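You operate a simulated robot arm through the tools that you are given. There is no shell and no other tool.

You are at the controls of a simulated robot arm. One attempt, no reset.

TASK
Reject both leaking capsules on the belt, then run the rest through.
Fine: leakers end in the yellow crate under the reject slot, the rest in the crate under the chute; one press to start, one to stop.

It is judged by the outcome, as a careful person would: the job done as asked, and still so three seconds after it is handed in. It fails if anything else is knocked over, pushed out of place, dropped, spilled or broken.

THE ROBOT
A 7-joint arm with a fingered hand, fixed in place. Base frame: the origin is on the floor under the middle of its stand, x ahead of it, y to its left, z up; the work surface is at about z = 850. Lengths are in mm, angles in rad, forces in N, time in s.
It reaches about 1228 mm from its shoulder. Its first joint turns from -2.007 to 2.007 rad. Payload 5 kg.
The TCP is the grasp point between the finger pads, 32 mm short of the fingertips. In the tool frame z runs along the fingers and y along their closing line. The gripper opens to 160 mm; its body begins 89 mm behind the TCP. The gripper is a hand of 4 fingers: y runs from the thumb to the fingers, the wrist lies at [0, 0, -267] in the tool frame, and closing takes about 1.5 s.
Orientation is told as [roll, pitch, yaw] about the base's x, y, z axes, in that order, counted from this pose: with the fingers straight down and closing along the base's y, the tool's x points along the base's -x, its y along +y and its z along -z.

THE INTERFACE
- The arm moves only by the tool play_rows. Its argument "motion" is a list of rows, each a list of 6 numbers: the shift along the base's x, y, z in m, then the turn, a rotation vector about the base's x, y, z in degrees. In form: [[tx, ty, tz, ax, ay, az], ...]. A call has 1 to 20 rows; each row shifts and turns the commanded pose from where the row before left it. "grip" is the gripper command, from -1 (shut) to 1 (fully open), values between in proportion, set as the call begins (left out, the last holds). Rows are played at 5 a second. More than 50 mm and 0.15 rad between two rows, or a gripper value outside its range, and nothing of the call is played. Where a pose cannot be reached the arm comes as near as it can. A force on the tool above 40 N (or 10 N above the force at the start of the call, whichever is more), or a blocked arm, ends the call early, and 0.2 s more pass. Each finger travels about 45 mm/s and halts on what it meets, pressing with about 22 N; the grip force reading is that of the motor and also rises with nothing between the fingers. The clock runs only during rows and for 0.2 s after the last one: add rows that do not move to give the fingers time. The reply holds the time, the measured pose of the TCP, the force on the tool along the base axes, the opening and the grip force, in the units named above and with some noise, with the torque about the TCP (base axes, N m) and any sound that the robot's microphone picked up.
- Cameras (640 x 400 px; columns grow to the right, rows downward): "scene" is fixed at [49.8, 502.1, 1578]; the picture's right is [-0.50, -0.87, 0.00], its down [-0.73, 0.42, -0.54] and it looks along [0.46, -0.27, -0.84] (base axes); focal length 214 px, centre (320, 200). "wrist" rides on the gripper at [80, -4, -114] in the tool frame; the picture's right is [0.05, 1.00, 0.00], its down [-0.82, 0.04, -0.58] and it looks along [-0.58, 0.03, 0.82] (tool axes); focal length 265 px, centre (320, 200).
- get_image(camera): a new picture of that camera. No time passes.
- lift_body(by): slides the trunk up (or, below 0, down) by that many mm; the arm rides with it, the base frame stays. It gives what a move gives, with no picture.
- finger_targets(finger1, finger2, finger3, thumb_bend): sets how far each is bent, from 0 (flat) to 1 (curled in); at 0.3 the hand is open as for a grip, at 0.7 the pads meet at the TCP. One left out holds its place. A second passes; each finger stops where it meets its share of the squeeze, and holds until it gets a number again. A gripper value or a shape takes the hand back. It gives what a move gives, with no picture; readings hold the bend of each and the force on the fingers (four entries, about 0 where the hand has none), thumb and palm.
- grasp_type(shape): the hand has 4 fingers and takes this shape, open, in about a second: jaw (thumb against the fingers, like two jaws); tri (thumb and two fingers); tip (a fingertip pinch); poke (one finger out to press); point (the index stretched); flat (the hand flat); cup (the hand cupped); fist (a fist). The gripper value then closes the fingers along that shape, each until it touches; the sizes above hold for jaw. It gives what a move gives, with no picture.
- probe_pixels(camera, pixels): for up to 12 pixels [column, row] of the newest picture of that camera ("zoom" is the newest enlarged one), the place [x, y, z] in the base frame of the surface seen there, good to about 2 mm. No time passes.
- zoom(camera, box): a new picture of the part [left, top, right, bottom] of that camera's present view, enlarged. No time passes.
- close_job(): hands the job in; it is judged then, once.

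Open the gripper and draw the arm clear of the work before you hand the job in, unless the task says otherwise.

The tools are called as a command line: name --pt "numbers of a row" for each row, then --argument value for the rest, lists and objects as JSON in quotes. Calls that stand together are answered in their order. play_rows: Moves the arm, as the interface text tells. Its arguments: {"type":"object","properties":{"motion":{"type":"array"},"grip":{"type":"number"}},"required":["motion"]} The other tools are called the same way: lift_body (by) moves the trunk up or down; grasp_type (shape) gives the hand a shape; finger_targets (finger1, finger2, finger3, thumb_bend) moves the fingers one by one; get_image (camera) takes a picture; probe_pixels (camera, pixels) gives the place of the surface under pixels of a picture; zoom (camera, box) takes an enlarged picture of a part of a camera's view; close_job () hands the job in.

At the start:

```text
t: 0.0
tool_pos: [690.9, 113.6, 1200.0]
tcp_rot: [0.002, 0.001, 0.0]
wrist_force: [-0.9, 0.3, -0.2]
moment: [0.0, -0.03, 0.01]
finger_gap: 159.7
gripper_force: 0.0
shape: jaw
bend: [0.3, 0.3, 0.3, 0.3]
finger forces: [0.1, 0.0, 0.0, 0.1, 0.1, 0.0]
trunk travel left (down, up): [-600.0, 390.0]
```

scene: 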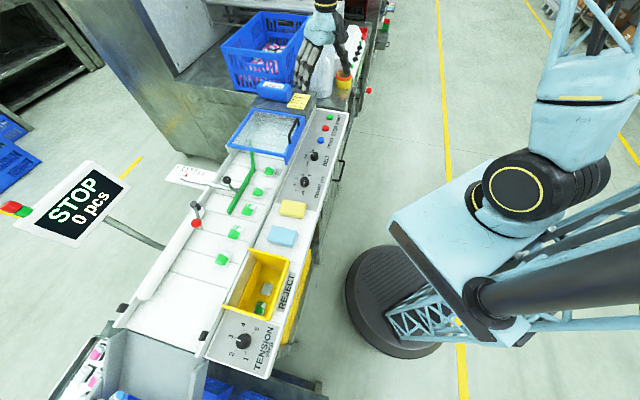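
wrist: 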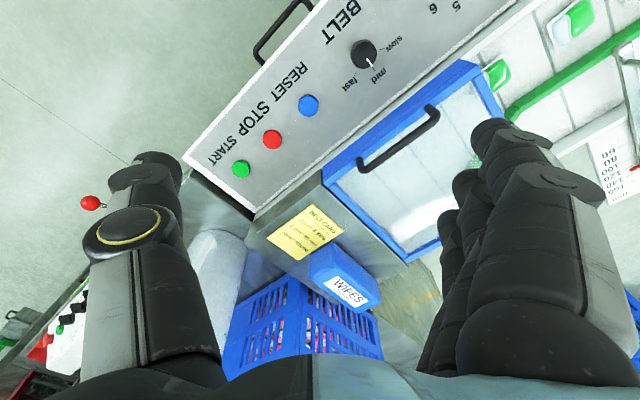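

The scene shows a belt with green/white capsules around (235-270, 170-260), a yellow reject bin at (260,285), and panel buttons START/STOP/RESET near (325,125). I'll zoom in on the belt and panel to learn the details.

zoom --camera "scene" --box '[180, 140, 300, 215]'

zoom --camera "scene" --box '[180, 200, 308, 280]'

zoom --camera "scene" --box '[180, 240, 340, 340]'

zoom --camera "scene" --box '[260, 80, 388, 160]'

zoom --camera "scene" --box '[0, 150, 144, 240]'

zoom --camera "scene" --box '[20, 310, 164, 400]'

```text
5.33 times, centred on (240, 178) of scene
```

zoom: 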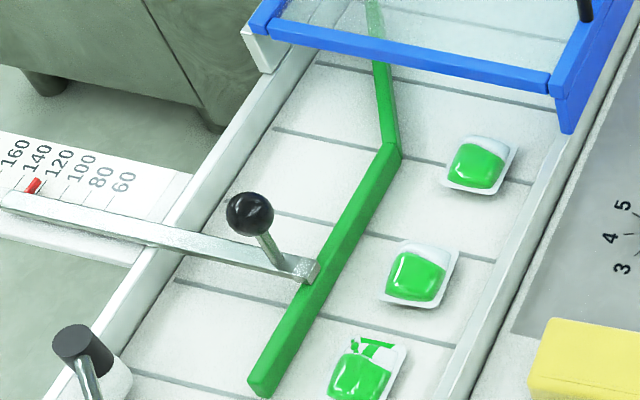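

```text
5.00 times, centred on (244, 240) of scene
```

zoom: 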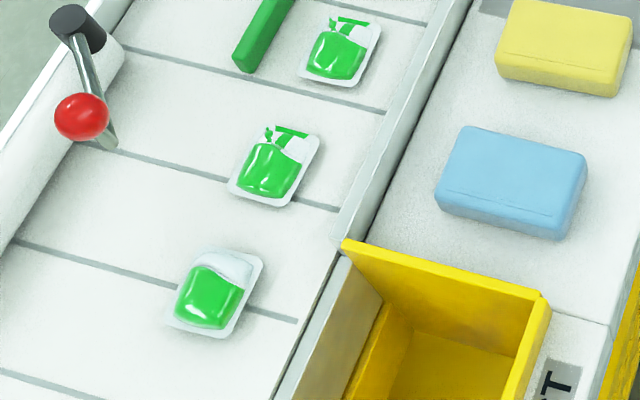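

```text
4.00 times, centred on (260, 290) of scene
```

zoom: 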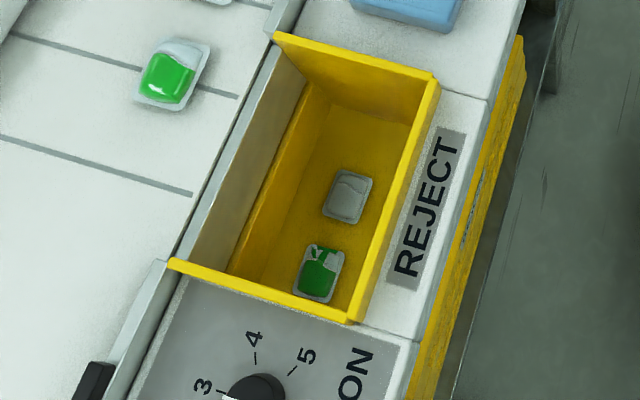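

```text
5.00 times, centred on (324, 120) of scene
```

zoom: 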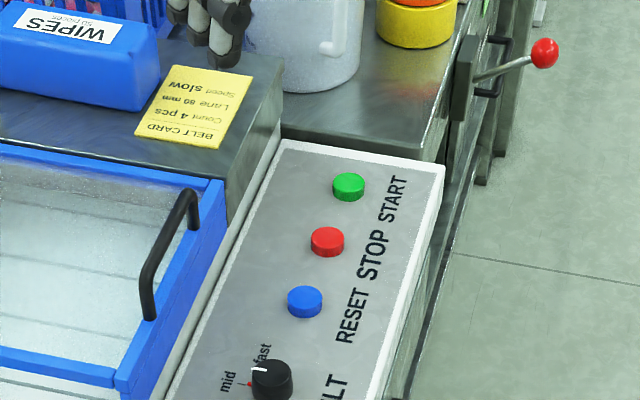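

```text
4.44 times, centred on (72, 195) of scene
```

zoom: 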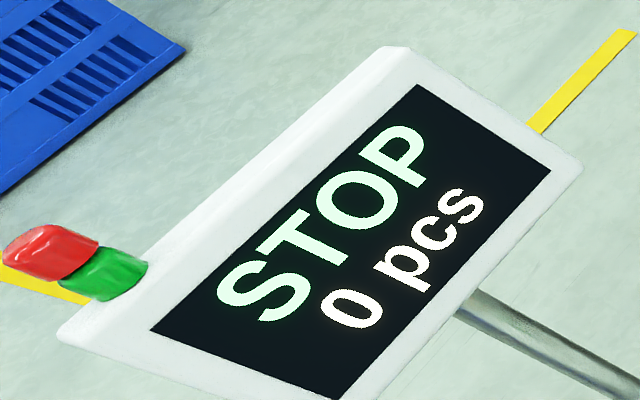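

```text
4.44 times, centred on (92, 355) of scene
```

zoom: 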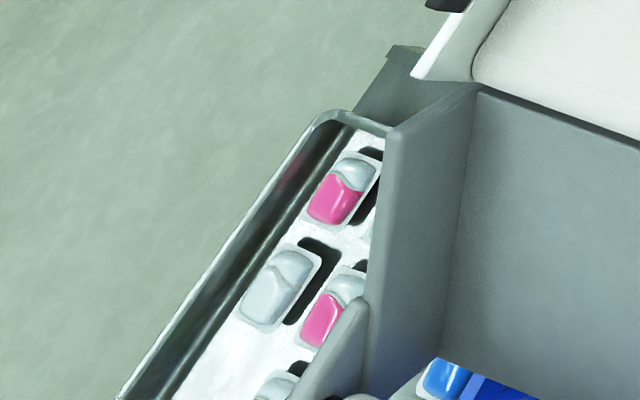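

The belt card near (300,100) gives settings, and capsules 3 and 4 show smeared green. I'll zoom in on the card, hood, knobs and the levers.

zoom --camera "scene" --box '[284, 88, 316, 112]'

zoom --camera "wrist" --box '[255, 190, 355, 260]'

zoom --camera "scene" --box '[220, 100, 316, 168]'

zoom --camera "scene" --box '[285, 130, 355, 200]'

zoom --camera "scene" --box '[160, 160, 260, 230]'

zoom --camera "scene" --box '[200, 310, 300, 390]'

zoom --camera "scene" --box '[220, 180, 284, 220]'

zoom --camera "scene" --box '[200, 215, 264, 275]'

zoom --camera "wrist" --box '[160, 0, 520, 225]'

```text
16.00 times, centred on (300, 100) of scene
```

zoom: 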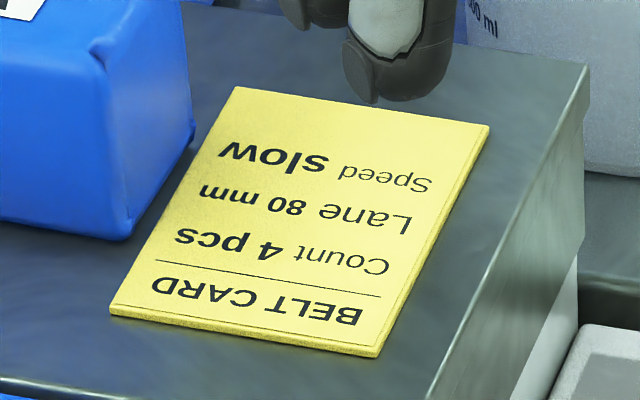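

```text
5.71 times, centred on (305, 225) of wrist
```

zoom: 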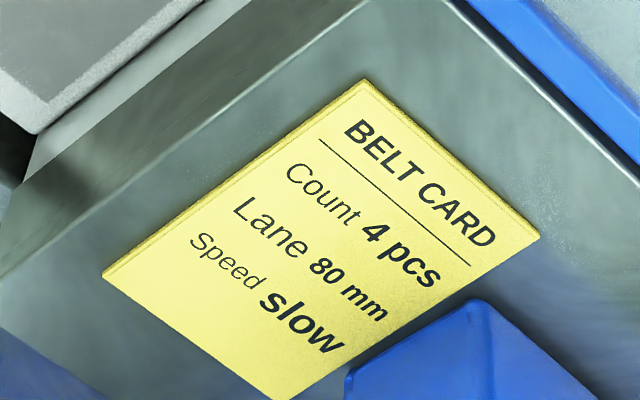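

```text
5.88 times, centred on (268, 134) of scene
```

zoom: 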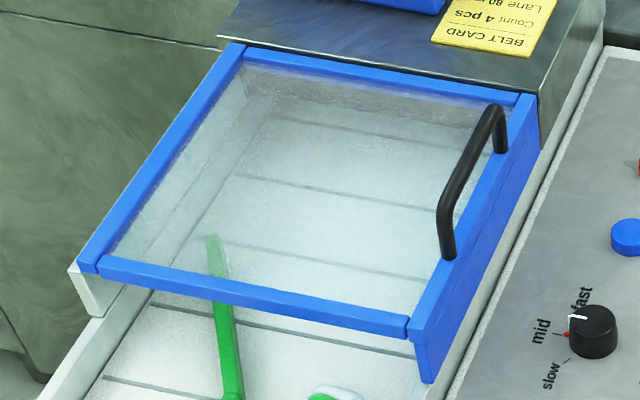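

```text
5.71 times, centred on (320, 165) of scene
```

zoom: 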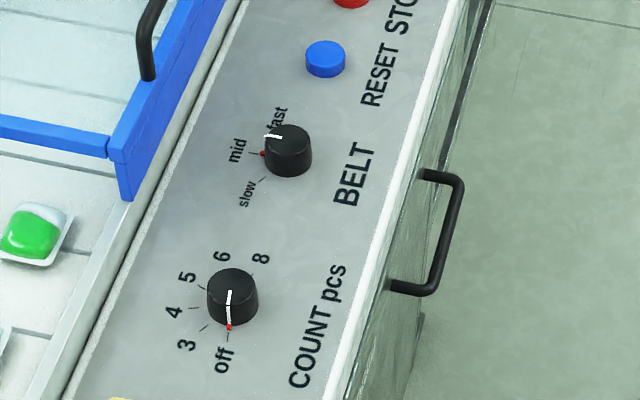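

```text
5.71 times, centred on (210, 195) of scene
```

zoom: 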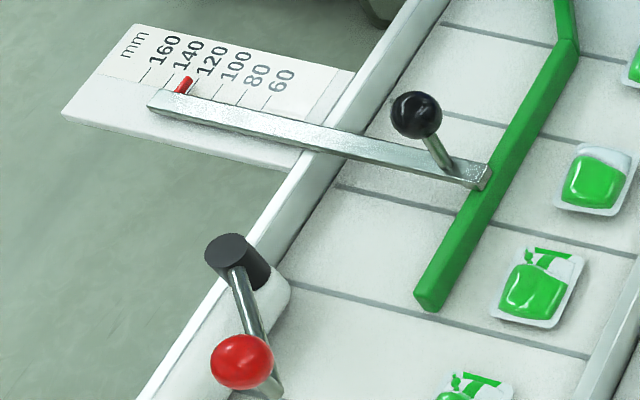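

```text
5.00 times, centred on (250, 350) of scene
```

zoom: 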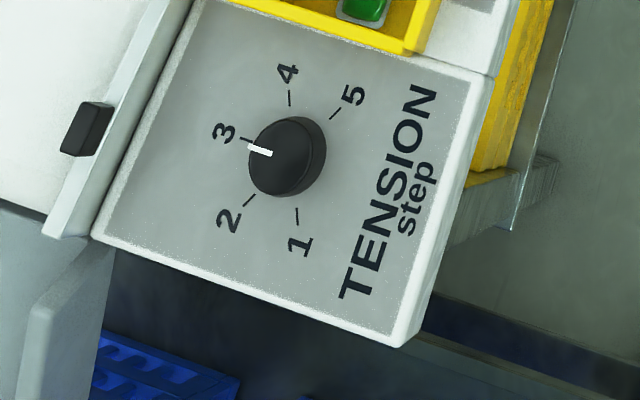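

```text
10.00 times, centred on (252, 200) of scene
```

zoom: 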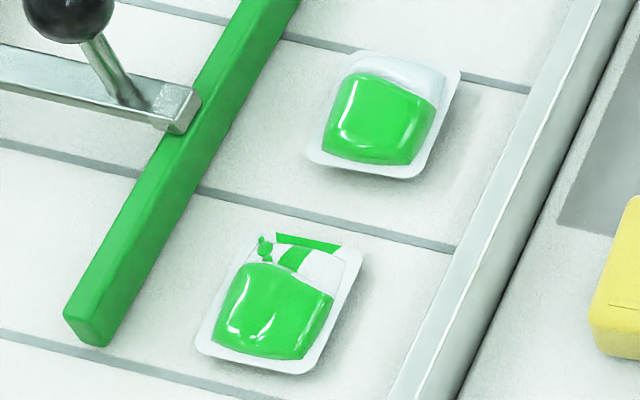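

```text
6.67 times, centred on (232, 245) of scene
```

zoom: 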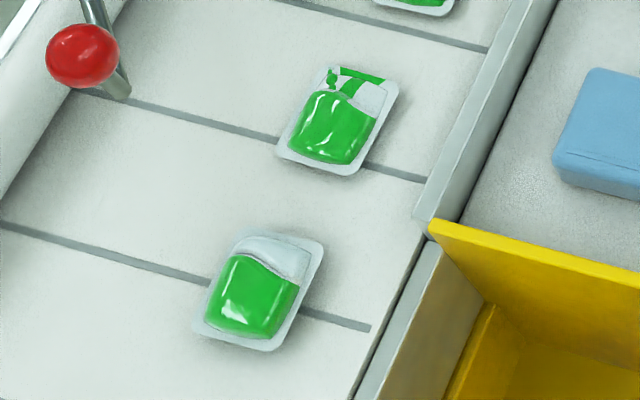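

```text
1.78 times, centred on (340, 112) of wrist
```

zoom: 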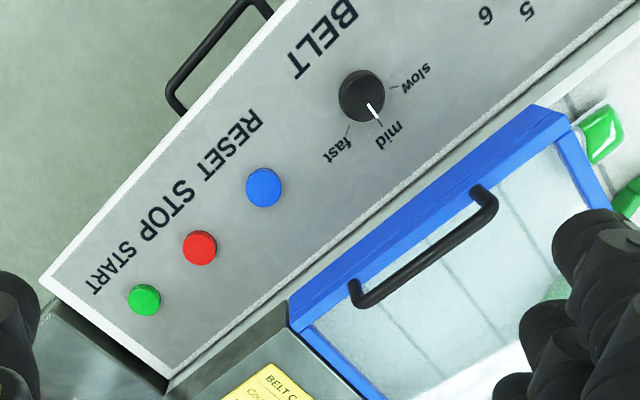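

The belt card is general information; the task only asks for rejecting the two smeared capsules (3 and 4 at about (250,209) and (234,234)) and running the rest. I'll probe key positions: capsules, rails, bin walls, lever, buttons.

get_image --camera "scene"

probe_pixels --camera "scene" --pixels '[[270, 171], [259, 192], [248, 211], [233, 234], [221, 260], [240, 250], [230, 280], [180, 240], [270, 205], [258, 228], [249, 252], [287, 262]]'

probe_pixels --camera "scene" --pixels '[[334, 116], [325, 128], [320, 139], [196, 223], [202, 208], [203, 216], [213, 232], [226, 180], [264, 300], [268, 289], [260, 306], [232, 312]]'

zoom --camera "scene" --box '[170, 190, 250, 240]'

```text
taken
```

scene: 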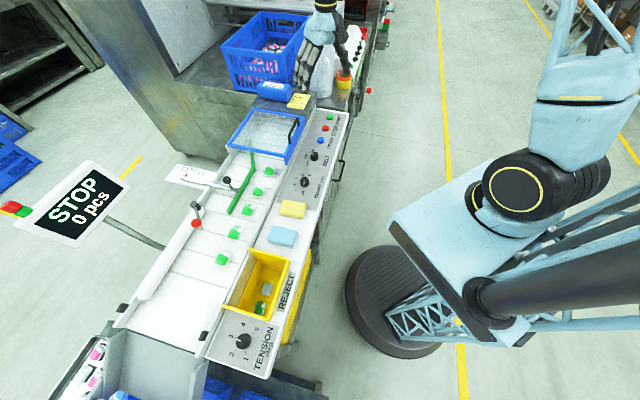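

```text
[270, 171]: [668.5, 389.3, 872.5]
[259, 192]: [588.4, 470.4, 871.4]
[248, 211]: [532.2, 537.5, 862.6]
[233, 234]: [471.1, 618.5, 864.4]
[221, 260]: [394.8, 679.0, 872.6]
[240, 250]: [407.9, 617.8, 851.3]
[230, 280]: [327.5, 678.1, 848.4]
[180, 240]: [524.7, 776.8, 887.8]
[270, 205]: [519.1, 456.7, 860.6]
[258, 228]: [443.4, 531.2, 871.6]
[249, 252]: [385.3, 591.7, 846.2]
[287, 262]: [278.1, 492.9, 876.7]
```

```text
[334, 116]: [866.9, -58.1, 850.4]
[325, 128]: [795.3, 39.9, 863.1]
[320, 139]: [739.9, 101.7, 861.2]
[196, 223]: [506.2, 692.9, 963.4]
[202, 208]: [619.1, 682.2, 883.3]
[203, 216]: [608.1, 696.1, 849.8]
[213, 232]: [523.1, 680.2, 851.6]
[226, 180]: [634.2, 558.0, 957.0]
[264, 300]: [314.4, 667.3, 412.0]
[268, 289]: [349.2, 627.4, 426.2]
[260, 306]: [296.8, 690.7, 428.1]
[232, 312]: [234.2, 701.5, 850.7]
```

```text
8.00 times, centred on (210, 215) of scene
```

zoom: 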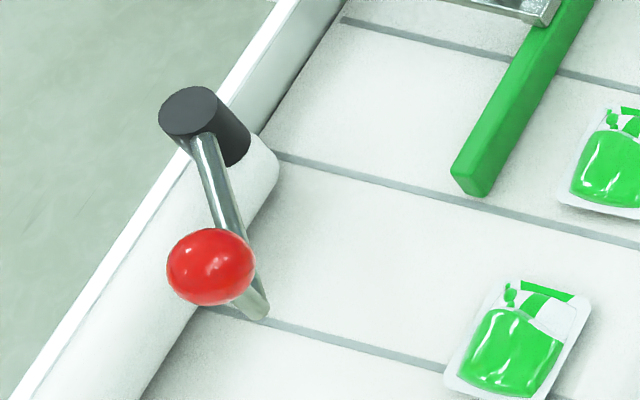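

Belt runs along about (-0.707, +0.707) in x,y. I'll probe the capsule outlines, slot opening, rails and buttons more precisely using zoomed pictures.

zoom --camera "scene" --box '[200, 190, 280, 240]'

probe_pixels --camera "zoom" --pixels '[[440, 68], [520, 98], [408, 165], [346, 152], [410, 130], [308, 263], [375, 285], [282, 370], [228, 350], [285, 320], [490, 170], [300, 292]]'

zoom --camera "scene" --box '[200, 240, 304, 330]'

probe_pixels --camera "zoom" --pixels '[[85, 110], [170, 105], [120, 170], [130, 120], [295, 65], [530, 135], [140, 400], [400, 490], [260, 100], [320, 300], [440, 250], [240, 420]]'

zoom --camera "scene" --box '[300, 100, 348, 160]'

```text
8.00 times, centred on (240, 215) of scene
```

zoom: 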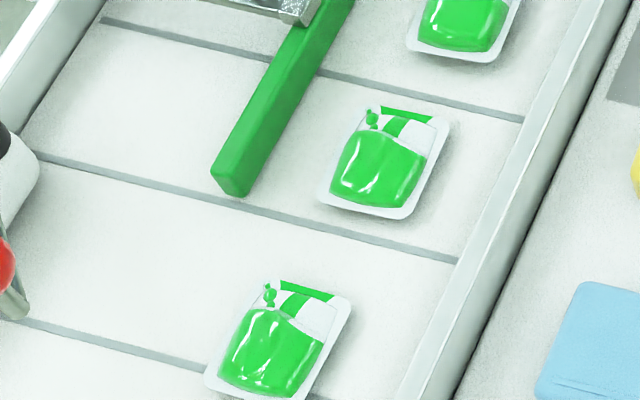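

```text
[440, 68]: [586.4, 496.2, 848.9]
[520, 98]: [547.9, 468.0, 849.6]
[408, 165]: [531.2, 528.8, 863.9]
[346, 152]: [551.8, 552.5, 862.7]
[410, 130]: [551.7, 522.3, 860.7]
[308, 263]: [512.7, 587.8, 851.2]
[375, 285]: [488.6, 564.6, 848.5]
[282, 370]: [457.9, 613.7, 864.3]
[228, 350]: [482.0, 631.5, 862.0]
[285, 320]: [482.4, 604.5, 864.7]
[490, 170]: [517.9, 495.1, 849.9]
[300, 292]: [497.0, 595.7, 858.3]
```

```text
4.44 times, centred on (252, 285) of scene
```

zoom: 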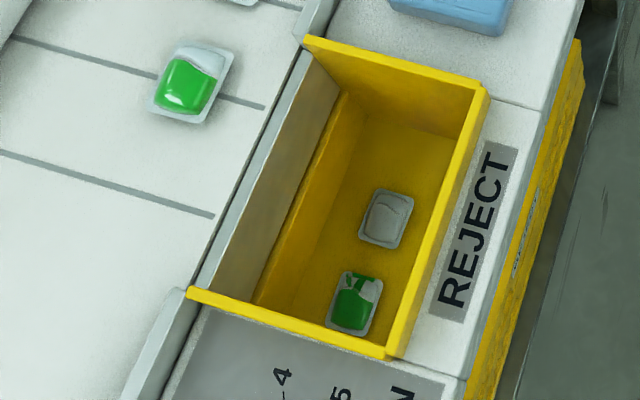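

```text
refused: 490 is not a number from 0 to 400
```

```text
6.67 times, centred on (324, 130) of scene
```

zoom: 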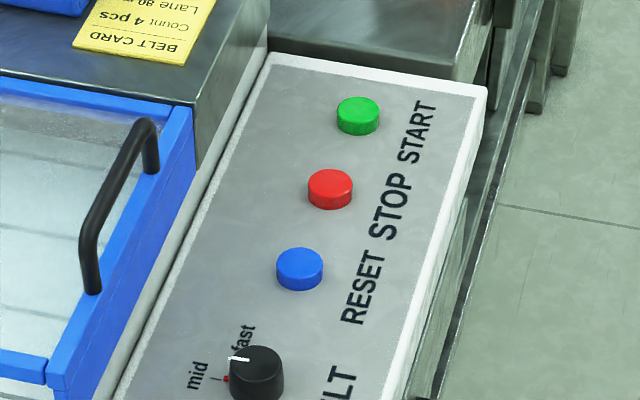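

The newest zoom shows START at (358,110), STOP at (330,183), RESET at (300,263). I'll probe those, then re-zoom and probe the slot.

probe_pixels --camera "zoom" --pixels '[[358, 110], [340, 107], [376, 110], [330, 183], [300, 263], [385, 160], [420, 200], [130, 130], [257, 355]]'

zoom --camera "scene" --box '[200, 240, 304, 330]'

probe_pixels --camera "zoom" --pixels '[[160, 98], [205, 112], [188, 85], [308, 40], [484, 88], [190, 292], [388, 352], [320, 60], [250, 190], [400, 100], [330, 150], [470, 130]]'

```text
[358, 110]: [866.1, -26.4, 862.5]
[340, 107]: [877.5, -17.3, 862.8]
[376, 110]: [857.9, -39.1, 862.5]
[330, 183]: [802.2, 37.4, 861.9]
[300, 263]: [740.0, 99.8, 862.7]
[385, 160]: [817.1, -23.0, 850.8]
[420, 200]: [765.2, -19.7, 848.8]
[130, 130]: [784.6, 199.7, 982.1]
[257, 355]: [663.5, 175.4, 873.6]
```

```text
4.44 times, centred on (252, 285) of scene
```

zoom: 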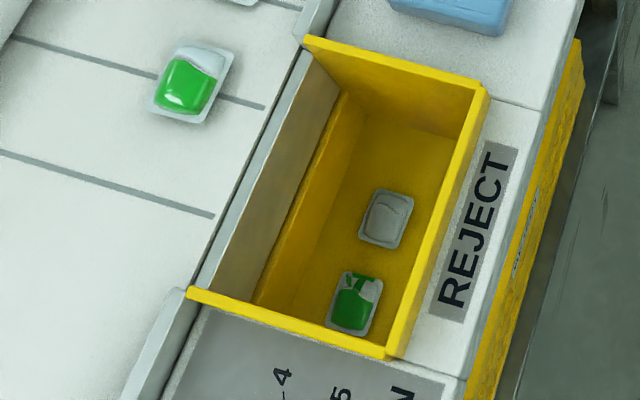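

```text
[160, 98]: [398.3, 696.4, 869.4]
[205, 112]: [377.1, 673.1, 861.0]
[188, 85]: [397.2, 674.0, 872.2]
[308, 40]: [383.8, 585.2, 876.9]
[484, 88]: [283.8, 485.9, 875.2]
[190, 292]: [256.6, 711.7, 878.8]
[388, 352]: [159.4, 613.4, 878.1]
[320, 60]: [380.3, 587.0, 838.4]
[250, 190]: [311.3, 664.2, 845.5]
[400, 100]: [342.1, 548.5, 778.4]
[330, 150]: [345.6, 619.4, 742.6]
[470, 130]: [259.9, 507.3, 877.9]
```

Slot top opening spans corners (384,585),(284,486),(257,712),(159,613) at z≈877; leakers are C3 ≈(537,537) and C4 ≈(475,615). I'll turn the hand +45° yaw and move above C4 at a safe height.

play_rows --pt "-0.0155 0.036 -0.007 0 0 3.2143" --pt "-0.0155 0.036 -0.007 0 0 3.2143" --pt "-0.0155 0.036 -0.007 0 0 3.2143" --pt "-0.0155 0.036 -0.007 0 0 3.2143" --pt "-0.0155 0.036 -0.007 0 0 3.2143" --pt "-0.0155 0.036 -0.007 0 0 3.2143" --pt "-0.0155 0.036 -0.007 0 0 3.2143" --pt "-0.0155 0.036 -0.007 0 0 3.2143" --pt "-0.0155 0.036 -0.007 0 0 3.2143" --pt "-0.0155 0.036 -0.007 0 0 3.2143" --pt "-0.0155 0.036 -0.007 0 0 3.2143" --pt "-0.0155 0.036 -0.007 0 0 3.2143" --pt "-0.0155 0.036 -0.007 0 0 3.2143" --pt "-0.0155 0.036 -0.007 0 0 3.2143" --pt "0 0 0 0 0 0"

get_image --camera "wrist"

get_image --camera "scene"

```text
t: 3.2
tool_pos: [473.1, 618.2, 1098.6]
tcp_rot: [0.002, 0.0, 0.784]
wrist_force: [0.2, 0.1, 0.4]
moment: [0.04, -0.02, 0.0]
finger_gap: 159.9
gripper_force: 0.1
shape: jaw
bend: [0.3, 0.3, 0.3, 0.3]
finger forces: [0.0, 0.0, 0.0, 0.1, 0.0, 0.0]
trunk travel left (down, up): [-600.0, 390.0]
```

```text
taken
```

wrist: 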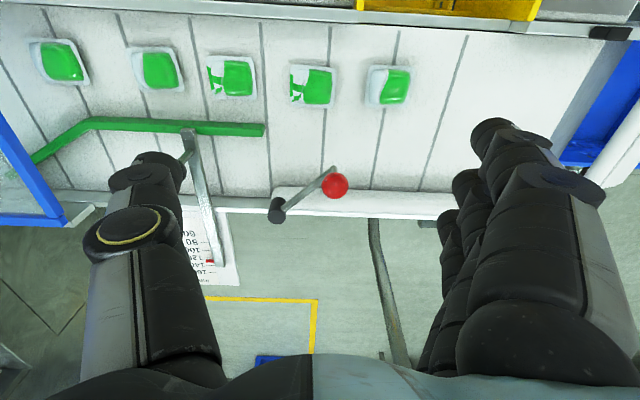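

```text
taken
```

scene: 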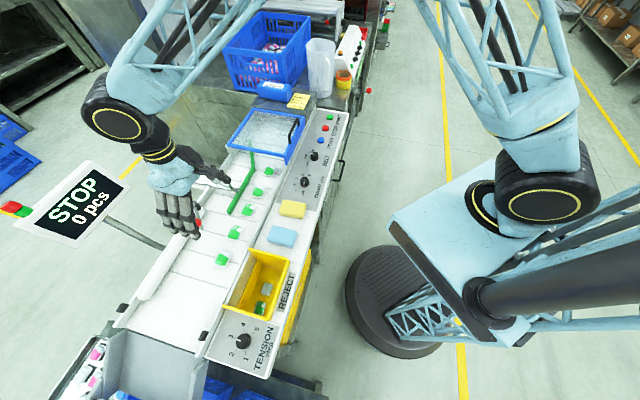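

The wrist view shows the leakers at about (230,77) and (312,85) in the belt row, thumb left (upstream), fingers right. I'll try the "tri" shape here in free air and look at its geometry.

grasp_type --shape "tri"

get_image --camera "wrist"

zoom --camera "scene" --box '[120, 120, 260, 250]'

```text
t: 4.1
tool_pos: [472.3, 618.8, 1099.4]
tcp_rot: [0.001, 0.0, 0.783]
wrist_force: [1.0, -0.6, 0.7]
moment: [-0.02, -0.02, 0.02]
finger_gap: 159.8
gripper_force: 0.1
shape: tri
bend: [0.3, 0.3, 0.01, 0.3]
finger forces: [0.0, 0.0, 0.0, 0.1, 0.1, 0.0]
trunk travel left (down, up): [-600.0, 390.0]
```

```text
taken
```

wrist: 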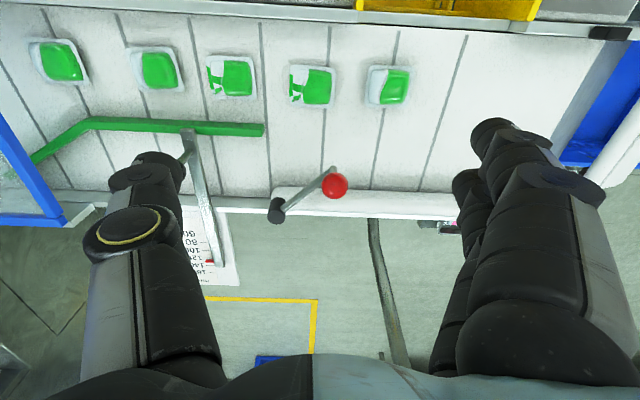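

```text
3.08 times, centred on (190, 185) of scene
```

zoom: 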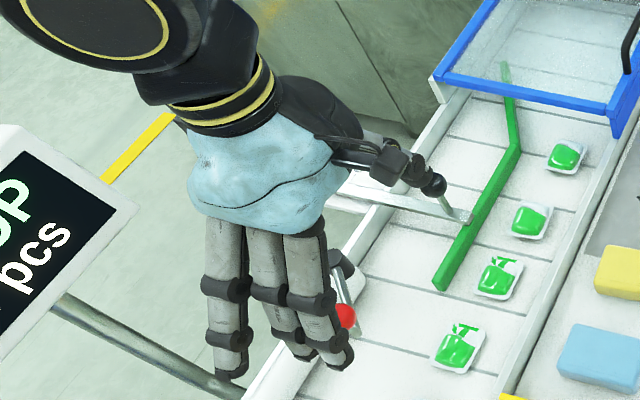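

In tri the third finger stretches straight out, which could hit neighbours. I'll probe the fingertips' positions for the open hand and then test the "tip" shape.

probe_pixels --camera "wrist" --pixels '[[490, 122], [515, 140], [545, 180], [470, 180], [465, 200], [155, 158], [175, 165], [140, 180], [125, 215], [475, 228]]'

grasp_type --shape "tip"

get_image --camera "wrist"

zoom --camera "scene" --box '[120, 120, 260, 250]'

```text
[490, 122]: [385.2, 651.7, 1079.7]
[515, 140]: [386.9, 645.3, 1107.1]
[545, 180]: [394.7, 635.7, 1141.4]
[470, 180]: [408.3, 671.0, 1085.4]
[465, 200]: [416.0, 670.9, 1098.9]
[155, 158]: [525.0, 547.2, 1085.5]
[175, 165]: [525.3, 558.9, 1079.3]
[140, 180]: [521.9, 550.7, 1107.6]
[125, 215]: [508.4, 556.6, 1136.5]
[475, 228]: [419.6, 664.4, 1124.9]
```

```text
t: 5.0
tool_pos: [472.4, 619.4, 1098.9]
tcp_rot: [0.002, 0.001, 0.783]
wrist_force: [-0.4, 0.4, -0.1]
moment: [0.02, 0.0, 0.01]
finger_gap: 159.6
gripper_force: 0.0
shape: tip
bend: [0.01, 0.3, 0.01, 0.3]
finger forces: [0.1, 0.0, 0.1, 0.0, 0.1, 0.0]
trunk travel left (down, up): [-600.0, 390.0]
```

```text
taken
```

wrist: 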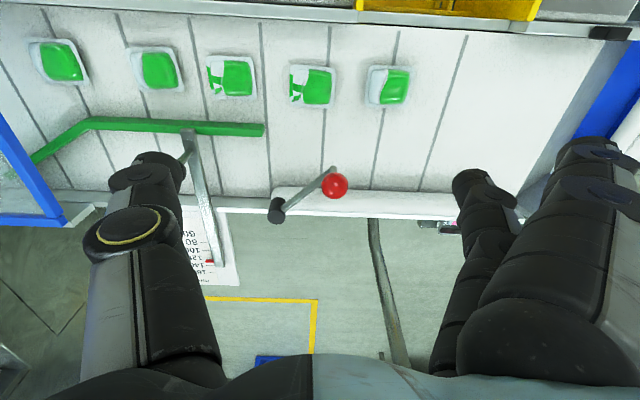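

```text
3.08 times, centred on (190, 185) of scene
```

zoom: 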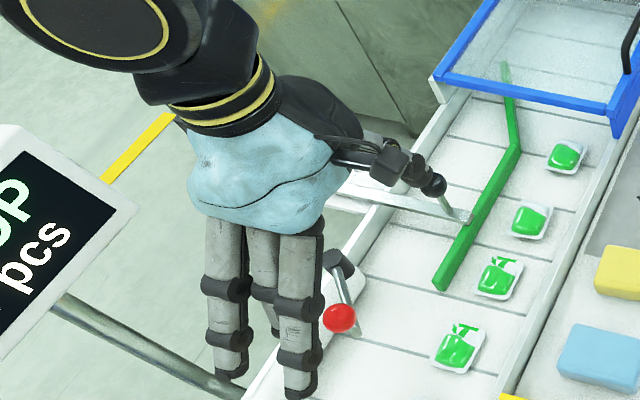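

"Tip" leaves fingers 1 and 3 stretched, so I'll instead curl fingers 1 and 3 fully and use finger 2 plus thumb as the pinch; check the geometry in free air.

finger_targets --finger1 1.0 --finger2 0.45 --finger3 1.0 --thumb_bend 0.45

get_image --camera "wrist"

zoom --camera "scene" --box '[120, 120, 260, 250]'

```text
t: 6.0
tool_pos: [473.0, 618.0, 1098.8]
tcp_rot: [0.002, 0.0, 0.783]
wrist_force: [0.2, -0.9, -0.1]
moment: [0.0, 0.0, -0.01]
finger_gap: 65.9
gripper_force: 0.1
shape: fingers
bend: [1.0, 0.45, 1.0, 0.45]
finger forces: [0.0, 0.1, 0.0, 0.1, 0.0, 0.0]
trunk travel left (down, up): [-600.0, 390.0]
```

```text
taken
```

wrist: 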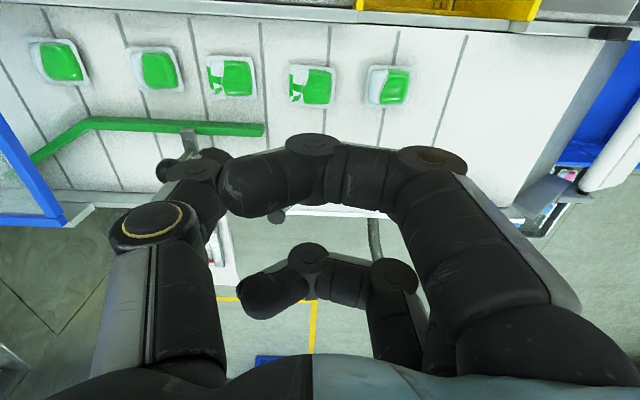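

```text
3.08 times, centred on (190, 185) of scene
```

zoom: 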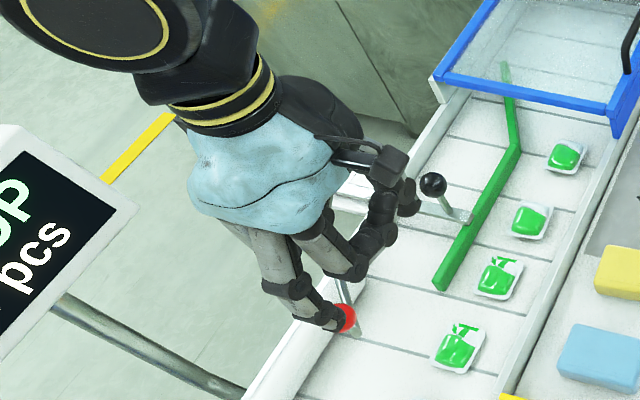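

The curled fingers reach inward at (310,145) and (305,255); I'll probe how low they hang relative to the pinch.

probe_pixels --camera "wrist" --pixels '[[310, 140], [250, 195], [440, 160], [350, 170], [300, 255], [270, 290], [170, 170], [200, 165], [215, 195], [320, 175], [345, 145], [240, 205]]'

get_image --camera "scene"

zoom --camera "scene" --box '[170, 160, 230, 205]'

probe_pixels --camera "zoom" --pixels '[[330, 310], [300, 340], [345, 330], [400, 60], [400, 180], [430, 200], [310, 280]]'

```text
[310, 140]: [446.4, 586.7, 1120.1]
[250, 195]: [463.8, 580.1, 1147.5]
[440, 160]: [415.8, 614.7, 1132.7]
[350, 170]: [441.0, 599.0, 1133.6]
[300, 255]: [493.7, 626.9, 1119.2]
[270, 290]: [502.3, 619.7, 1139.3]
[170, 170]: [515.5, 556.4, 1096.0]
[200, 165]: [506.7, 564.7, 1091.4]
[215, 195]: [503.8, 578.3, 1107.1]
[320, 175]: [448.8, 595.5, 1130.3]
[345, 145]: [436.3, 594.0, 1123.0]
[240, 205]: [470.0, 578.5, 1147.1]
```

```text
taken
```

scene: 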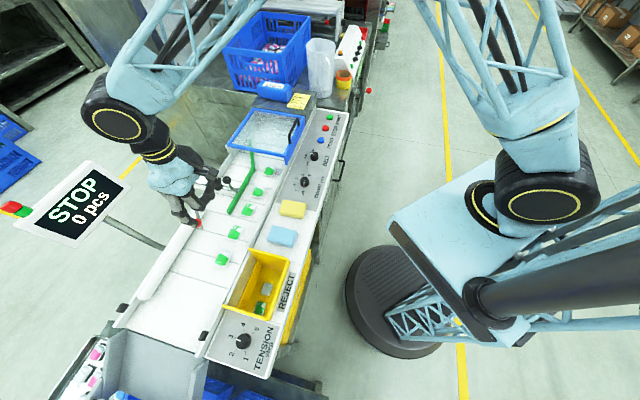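

```text
8.89 times, centred on (200, 182) of scene
```

zoom: 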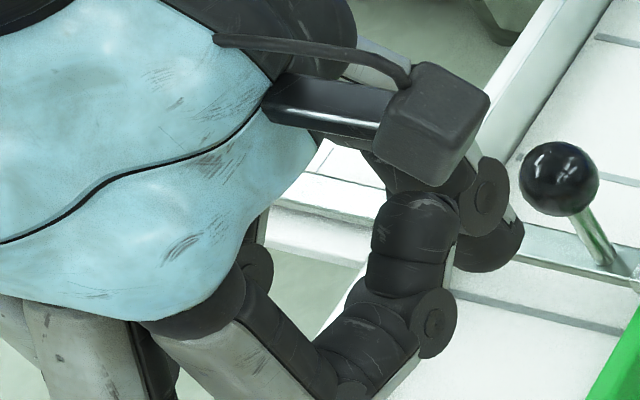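

```text
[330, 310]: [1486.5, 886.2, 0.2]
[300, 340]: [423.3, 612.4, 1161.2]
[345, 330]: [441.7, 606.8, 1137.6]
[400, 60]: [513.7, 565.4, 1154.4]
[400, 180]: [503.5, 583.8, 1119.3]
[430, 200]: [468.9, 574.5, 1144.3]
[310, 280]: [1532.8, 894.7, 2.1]
```

Curled fingers hang about at TCP height, so they'd clear the 872 mm capsule tops. To calibrate the actual gap, I'll set all fingers to 0.45 and look.

finger_targets --finger1 0.45 --finger2 0.45 --finger3 0.45 --thumb_bend 0.45

get_image --camera "wrist"

probe_pixels --camera "wrist" --pixels '[[200, 165], [215, 170], [180, 180], [440, 120], [420, 130], [460, 160], [430, 165], [420, 180], [425, 200]]'

```text
t: 7.0
tool_pos: [471.6, 618.8, 1099.4]
tcp_rot: [0.002, -0.001, 0.785]
wrist_force: [0.4, -1.6, 0.5]
moment: [-0.03, -0.01, 0.01]
finger_gap: 111.3
gripper_force: 0.0
shape: fingers
bend: [0.45, 0.45, 0.45, 0.45]
finger forces: [0.1, 0.0, 0.0, 0.1, 0.1, 0.1]
trunk travel left (down, up): [-600.0, 390.0]
```

```text
taken
```

wrist: 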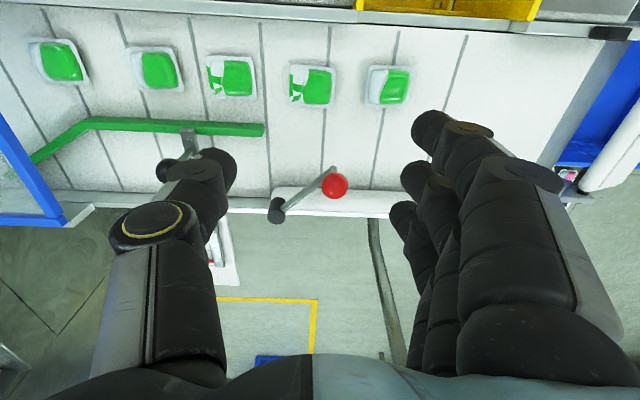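

```text
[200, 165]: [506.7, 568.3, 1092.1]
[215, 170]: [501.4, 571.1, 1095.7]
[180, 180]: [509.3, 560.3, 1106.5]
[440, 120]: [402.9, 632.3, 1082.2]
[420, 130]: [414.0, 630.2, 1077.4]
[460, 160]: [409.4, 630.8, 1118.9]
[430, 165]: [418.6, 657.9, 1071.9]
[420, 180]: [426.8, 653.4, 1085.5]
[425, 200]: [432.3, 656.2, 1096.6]
```

At 0.45 the gap is 111 mm and the fingers are symmetric about the TCP. Now I'll measure the capsules precisely from the wrist view.

zoom --camera "wrist" --box '[190, 35, 430, 185]'

probe_pixels --camera "zoom" --pixels '[[43, 62], [163, 53], [178, 160], [62, 168], [263, 88], [382, 82], [372, 180], [268, 186], [475, 82], [585, 90], [565, 178], [468, 178]]'

probe_pixels --camera "zoom" --pixels '[[110, 115], [325, 135], [525, 130], [225, 120], [420, 130], [388, 400], [360, 372], [250, 460], [200, 245], [190, 260], [320, 20], [100, 10]]'

```text
2.67 times, centred on (310, 110) of wrist
```

zoom: 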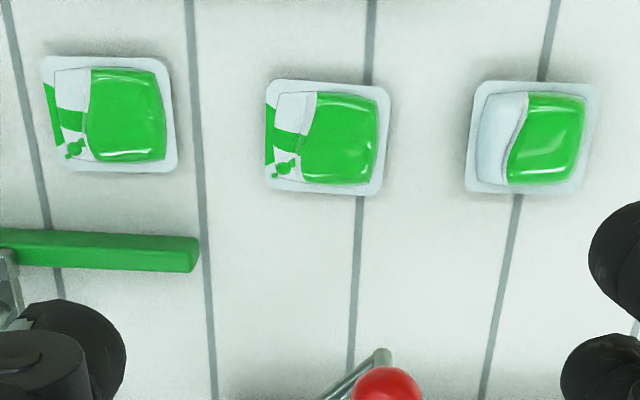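

```text
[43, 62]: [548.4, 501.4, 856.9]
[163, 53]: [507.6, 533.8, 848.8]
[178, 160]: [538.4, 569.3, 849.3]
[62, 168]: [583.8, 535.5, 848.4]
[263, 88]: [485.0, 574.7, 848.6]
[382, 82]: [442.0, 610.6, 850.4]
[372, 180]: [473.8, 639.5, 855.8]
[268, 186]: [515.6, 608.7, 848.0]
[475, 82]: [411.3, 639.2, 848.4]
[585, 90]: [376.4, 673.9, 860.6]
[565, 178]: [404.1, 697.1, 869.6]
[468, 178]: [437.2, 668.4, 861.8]
```

```text
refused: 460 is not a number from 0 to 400
```

Leaks (green smear on the lid film) are clear on C3 and C4; C4 centre ≈(479,608), C3 centre ≈(545,535), with ~43 mm gaps to neighbours. I'll pre-close all fingers to 0.56 and check tip positions before descending.

finger_targets --finger1 0.56 --finger2 0.56 --finger3 0.56 --thumb_bend 0.56

zoom --camera "wrist" --box '[120, 60, 520, 310]'

get_image --camera "wrist"

```text
t: 8.0
tool_pos: [471.9, 618.3, 1098.7]
tcp_rot: [0.003, -0.001, 0.784]
wrist_force: [-0.5, -0.1, -0.6]
moment: [0.0, 0.01, 0.01]
finger_gap: 68.9
gripper_force: 0.0
shape: fingers
bend: [0.56, 0.56, 0.56, 0.56]
finger forces: [0.0, 0.1, 0.1, 0.0, 0.0, 0.0]
trunk travel left (down, up): [-600.0, 390.0]
```

```text
1.60 times, centred on (320, 185) of wrist
```

zoom: 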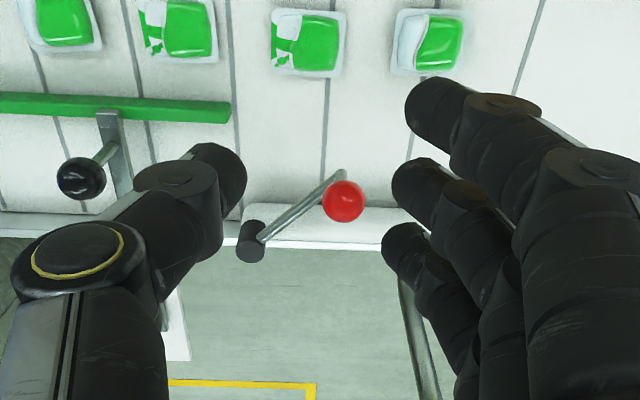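

```text
taken
```

wrist: 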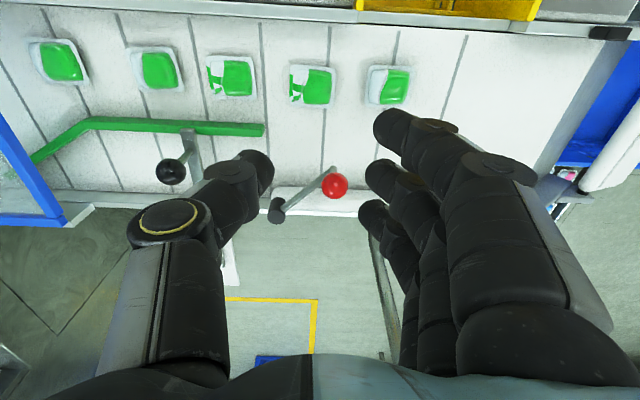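

Tip gap looks about 57 mm at 0.56, too tight for a 54 mm capsule. I'll probe the tip surfaces and the red ball to be exact.

probe_pixels --camera "wrist" --pixels '[[268, 165], [262, 155], [258, 185], [240, 160], [370, 175], [378, 165], [376, 125], [385, 112], [362, 210], [390, 175], [335, 186], [277, 205]]'

finger_targets --finger1 0.52 --finger2 0.52 --finger3 0.52 --thumb_bend 0.52

get_image --camera "wrist"

```text
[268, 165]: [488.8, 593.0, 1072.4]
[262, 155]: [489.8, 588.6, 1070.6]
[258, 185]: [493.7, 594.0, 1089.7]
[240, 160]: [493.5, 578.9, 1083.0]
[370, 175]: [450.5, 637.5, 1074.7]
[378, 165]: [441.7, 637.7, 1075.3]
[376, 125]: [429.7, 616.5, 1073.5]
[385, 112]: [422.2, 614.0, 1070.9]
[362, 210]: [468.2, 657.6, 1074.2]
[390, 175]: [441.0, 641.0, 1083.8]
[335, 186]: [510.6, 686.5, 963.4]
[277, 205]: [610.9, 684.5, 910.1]
```

```text
t: 9.0
tool_pos: [472.6, 618.8, 1099.0]
tcp_rot: [0.002, 0.0, 0.783]
wrist_force: [0.5, -0.8, 0.5]
moment: [-0.02, 0.02, 0.0]
finger_gap: 82.7
gripper_force: 0.1
shape: fingers
bend: [0.52, 0.52, 0.52, 0.52]
finger forces: [0.1, 0.1, 0.0, 0.0, 0.0, 0.0]
trunk travel left (down, up): [-600.0, 390.0]
```

```text
taken
```

wrist: 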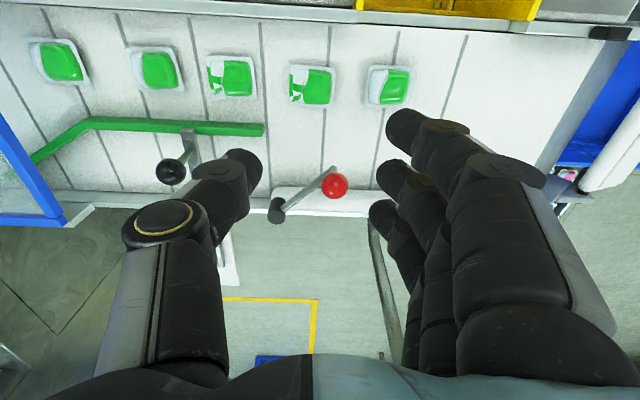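

At 0.56 tip gap was 58 mm; at 0.52 it's about 73 mm, giving ~9 mm margins each side, with fingers spaced ~28 mm so all three touch the capsule end. I'll centre over C4 (479,608) and descend to z≈930 first.

play_rows --pt "0.0065 -0.0104 0 0 0 0" --pt "0 0 -0.034 0 0 0" --pt "0 0 -0.034 0 0 0" --pt "0 0 -0.034 0 0 0" --pt "0 0 -0.034 0 0 0" --pt "0 0 -0.033 0 0 0" --pt "0 0 0 0 0 0"

get_image --camera "wrist"

zoom --camera "scene" --box '[180, 180, 276, 240]'

```text
t: 10.6
tool_pos: [478.3, 608.9, 932.9]
tcp_rot: [0.001, 0.001, 0.784]
wrist_force: [-1.1, 0.0, -0.2]
moment: [-0.03, -0.03, 0.03]
finger_gap: 82.5
gripper_force: 0.1
shape: fingers
bend: [0.52, 0.52, 0.52, 0.52]
finger forces: [0.1, 0.0, 0.0, 0.0, 0.0, 0.0]
trunk travel left (down, up): [-600.0, 390.0]
```

```text
taken
```

wrist: 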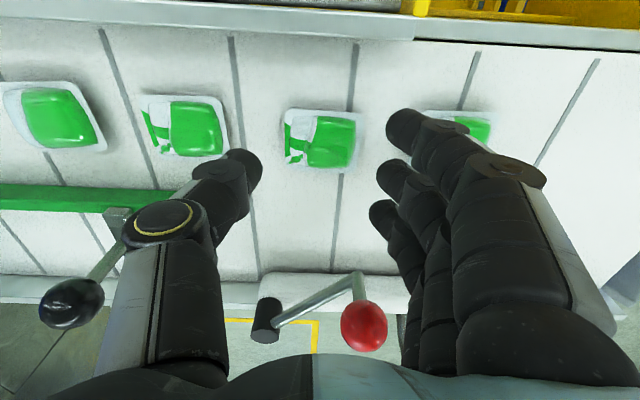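

```text
6.67 times, centred on (228, 210) of scene
```

zoom: 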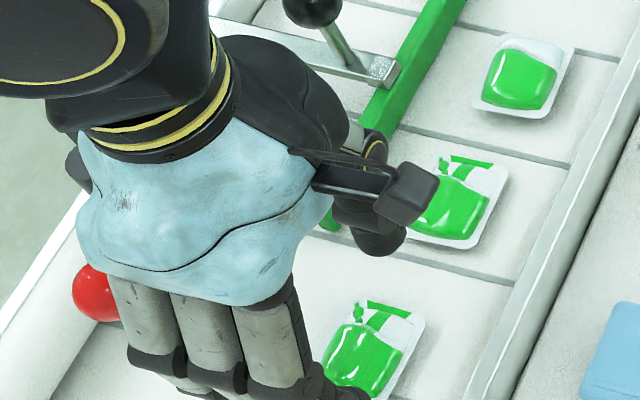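

C4 sits centred between thumb and fingers (columns 283–364, centre ≈323, row 139). I'll nudge +2 mm downstream and descend to about z=889.

play_rows --pt "-0.0014 0.0014 -0.015 0 0 0" --pt "0 0 -0.015 0 0 0" --pt "0 0 -0.014 0 0 0" --pt "0 0 0 0 0 0"

get_image --camera "wrist"

zoom --camera "scene" --box '[190, 190, 270, 260]'

zoom --camera "wrist" --box '[160, 80, 480, 280]'

```text
t: 11.6
tool_pos: [477.4, 609.8, 891.6]
tcp_rot: [0.002, -0.003, 0.784]
wrist_force: [-1.9, -1.1, 20.6]
moment: [-0.74, -0.5, -0.08]
finger_gap: 82.8
gripper_force: 9.7
shape: fingers
bend: [0.52, 0.52, 0.52, 0.52]
finger forces: [1.9, 0.4, 0.0, 0.1, 18.3, 0.1]
trunk travel left (down, up): [-600.0, 390.0]
```

```text
taken
```

wrist: 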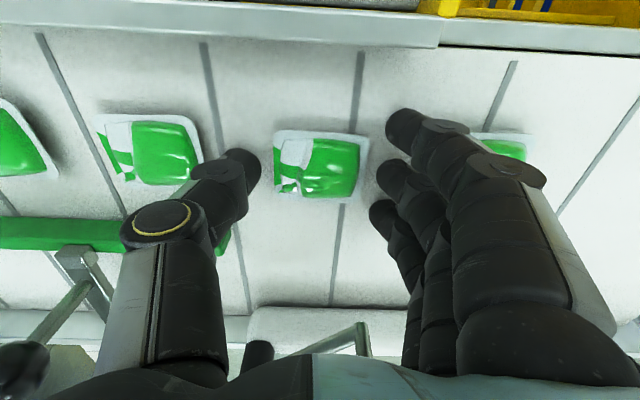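

```text
5.71 times, centred on (230, 225) of scene
```

zoom: 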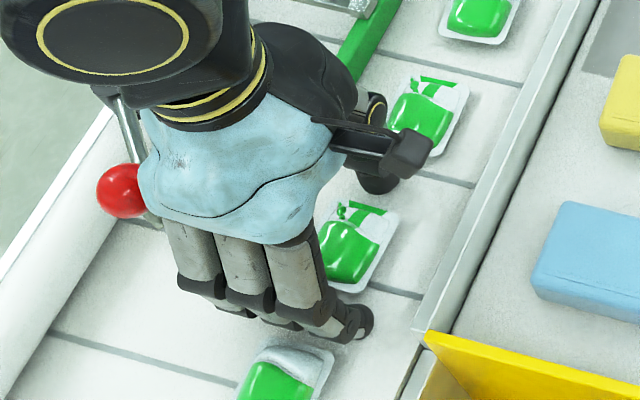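

```text
2.00 times, centred on (320, 180) of wrist
```

zoom: 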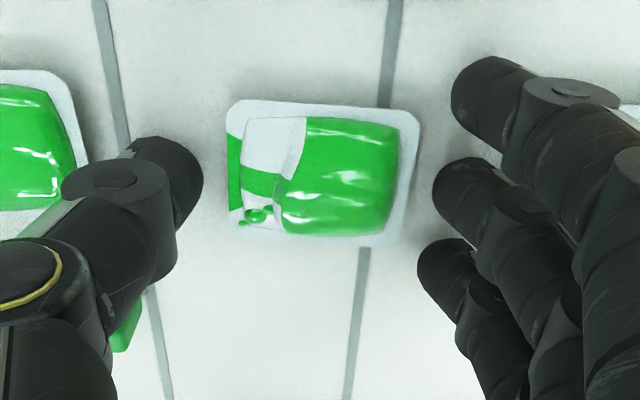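

The thumb now bears 18 N straight down at u≈−43 from the TCP, i.e. it touches the belt (not C3). I'll raise 3 mm to relieve it and re-read.

play_rows --pt "0 0 0.003 0 0 0" --pt "0 0 0 0 0 0"

```text
t: 12.2
tool_pos: [477.1, 609.7, 891.9]
tcp_rot: [0.003, 0.0, 0.783]
wrist_force: [-0.9, 0.0, 5.5]
moment: [-0.18, -0.13, 0.0]
finger_gap: 82.7
gripper_force: 2.0
shape: fingers
bend: [0.52, 0.52, 0.52, 0.52]
finger forces: [0.0, 0.0, 0.0, 0.0, 4.4, 0.1]
trunk travel left (down, up): [-600.0, 390.0]
```

Thumb is now only lightly touching (4 N). I'll raise 1 mm more, then close all fingers gently toward the capsule (bend 0.6).

play_rows --pt "0 0 0.001 0 0 0" --pt "0 0 0 0 0 0"

finger_targets --finger1 0.6 --finger2 0.6 --finger3 0.6 --thumb_bend 0.6

zoom --camera "wrist" --box '[160, 80, 480, 280]'

```text
t: 12.8
tool_pos: [479.0, 609.9, 892.1]
tcp_rot: [0.002, 0.001, 0.784]
wrist_force: [-0.2, -0.6, 0.3]
moment: [0.01, -0.03, 0.01]
finger_gap: 83.0
gripper_force: 0.0
shape: fingers
bend: [0.52, 0.52, 0.52, 0.52]
finger forces: [0.0, 0.1, 0.0, 0.0, 0.0, 0.0]
trunk travel left (down, up): [-600.0, 390.0]
```

```text
t: 13.8
tool_pos: [478.6, 610.4, 892.6]
tcp_rot: [0.002, 0.002, 0.783]
wrist_force: [-0.8, 0.2, 0.2]
moment: [0.0, -0.01, 0.0]
finger_gap: 55.7
gripper_force: 1.1
shape: fingers
bend: [0.6, 0.59, 0.6, 0.59]
finger forces: [0.0, 1.2, 0.0, 0.1, 1.2, 0.1]
trunk travel left (down, up): [-600.0, 390.0]
```

```text
2.00 times, centred on (320, 180) of wrist
```

zoom: 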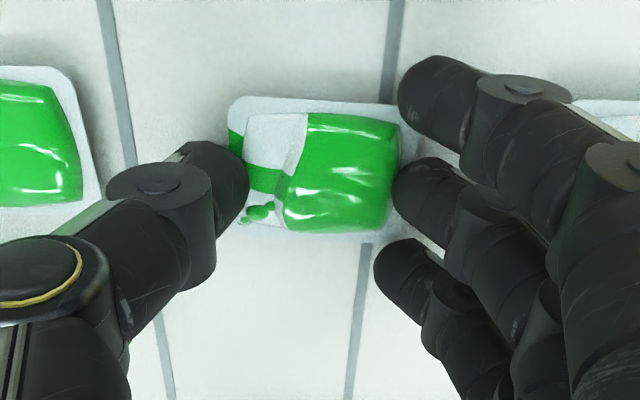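

Finger 2 and thumb touch the capsule at 1.2 N each. I'll tighten finger 2 and thumb a little more.

finger_targets --finger1 0.61 --finger2 0.65 --finger3 0.61 --thumb_bend 0.65

zoom --camera "wrist" --box '[160, 80, 480, 280]'

```text
t: 14.8
tool_pos: [476.5, 610.2, 892.0]
tcp_rot: [0.0, 0.0, 0.783]
wrist_force: [0.8, 0.5, 2.2]
moment: [0.01, -0.03, -0.02]
finger_gap: 51.2
gripper_force: 6.1
shape: fingers
bend: [0.61, 0.59, 0.61, 0.63]
finger forces: [0.0, 5.9, 0.1, 0.0, 6.7, 0.0]
trunk travel left (down, up): [-600.0, 390.0]
```

```text
2.00 times, centred on (320, 180) of wrist
```

zoom: 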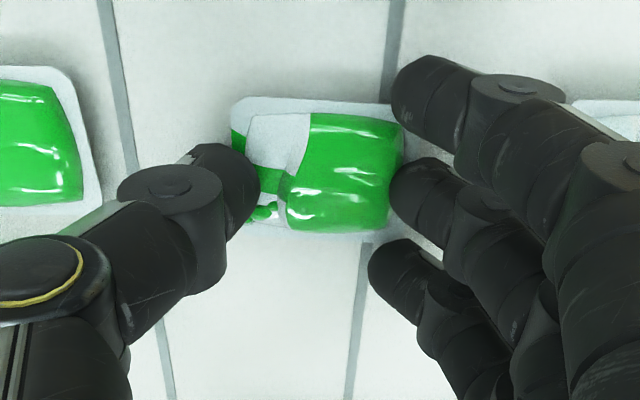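

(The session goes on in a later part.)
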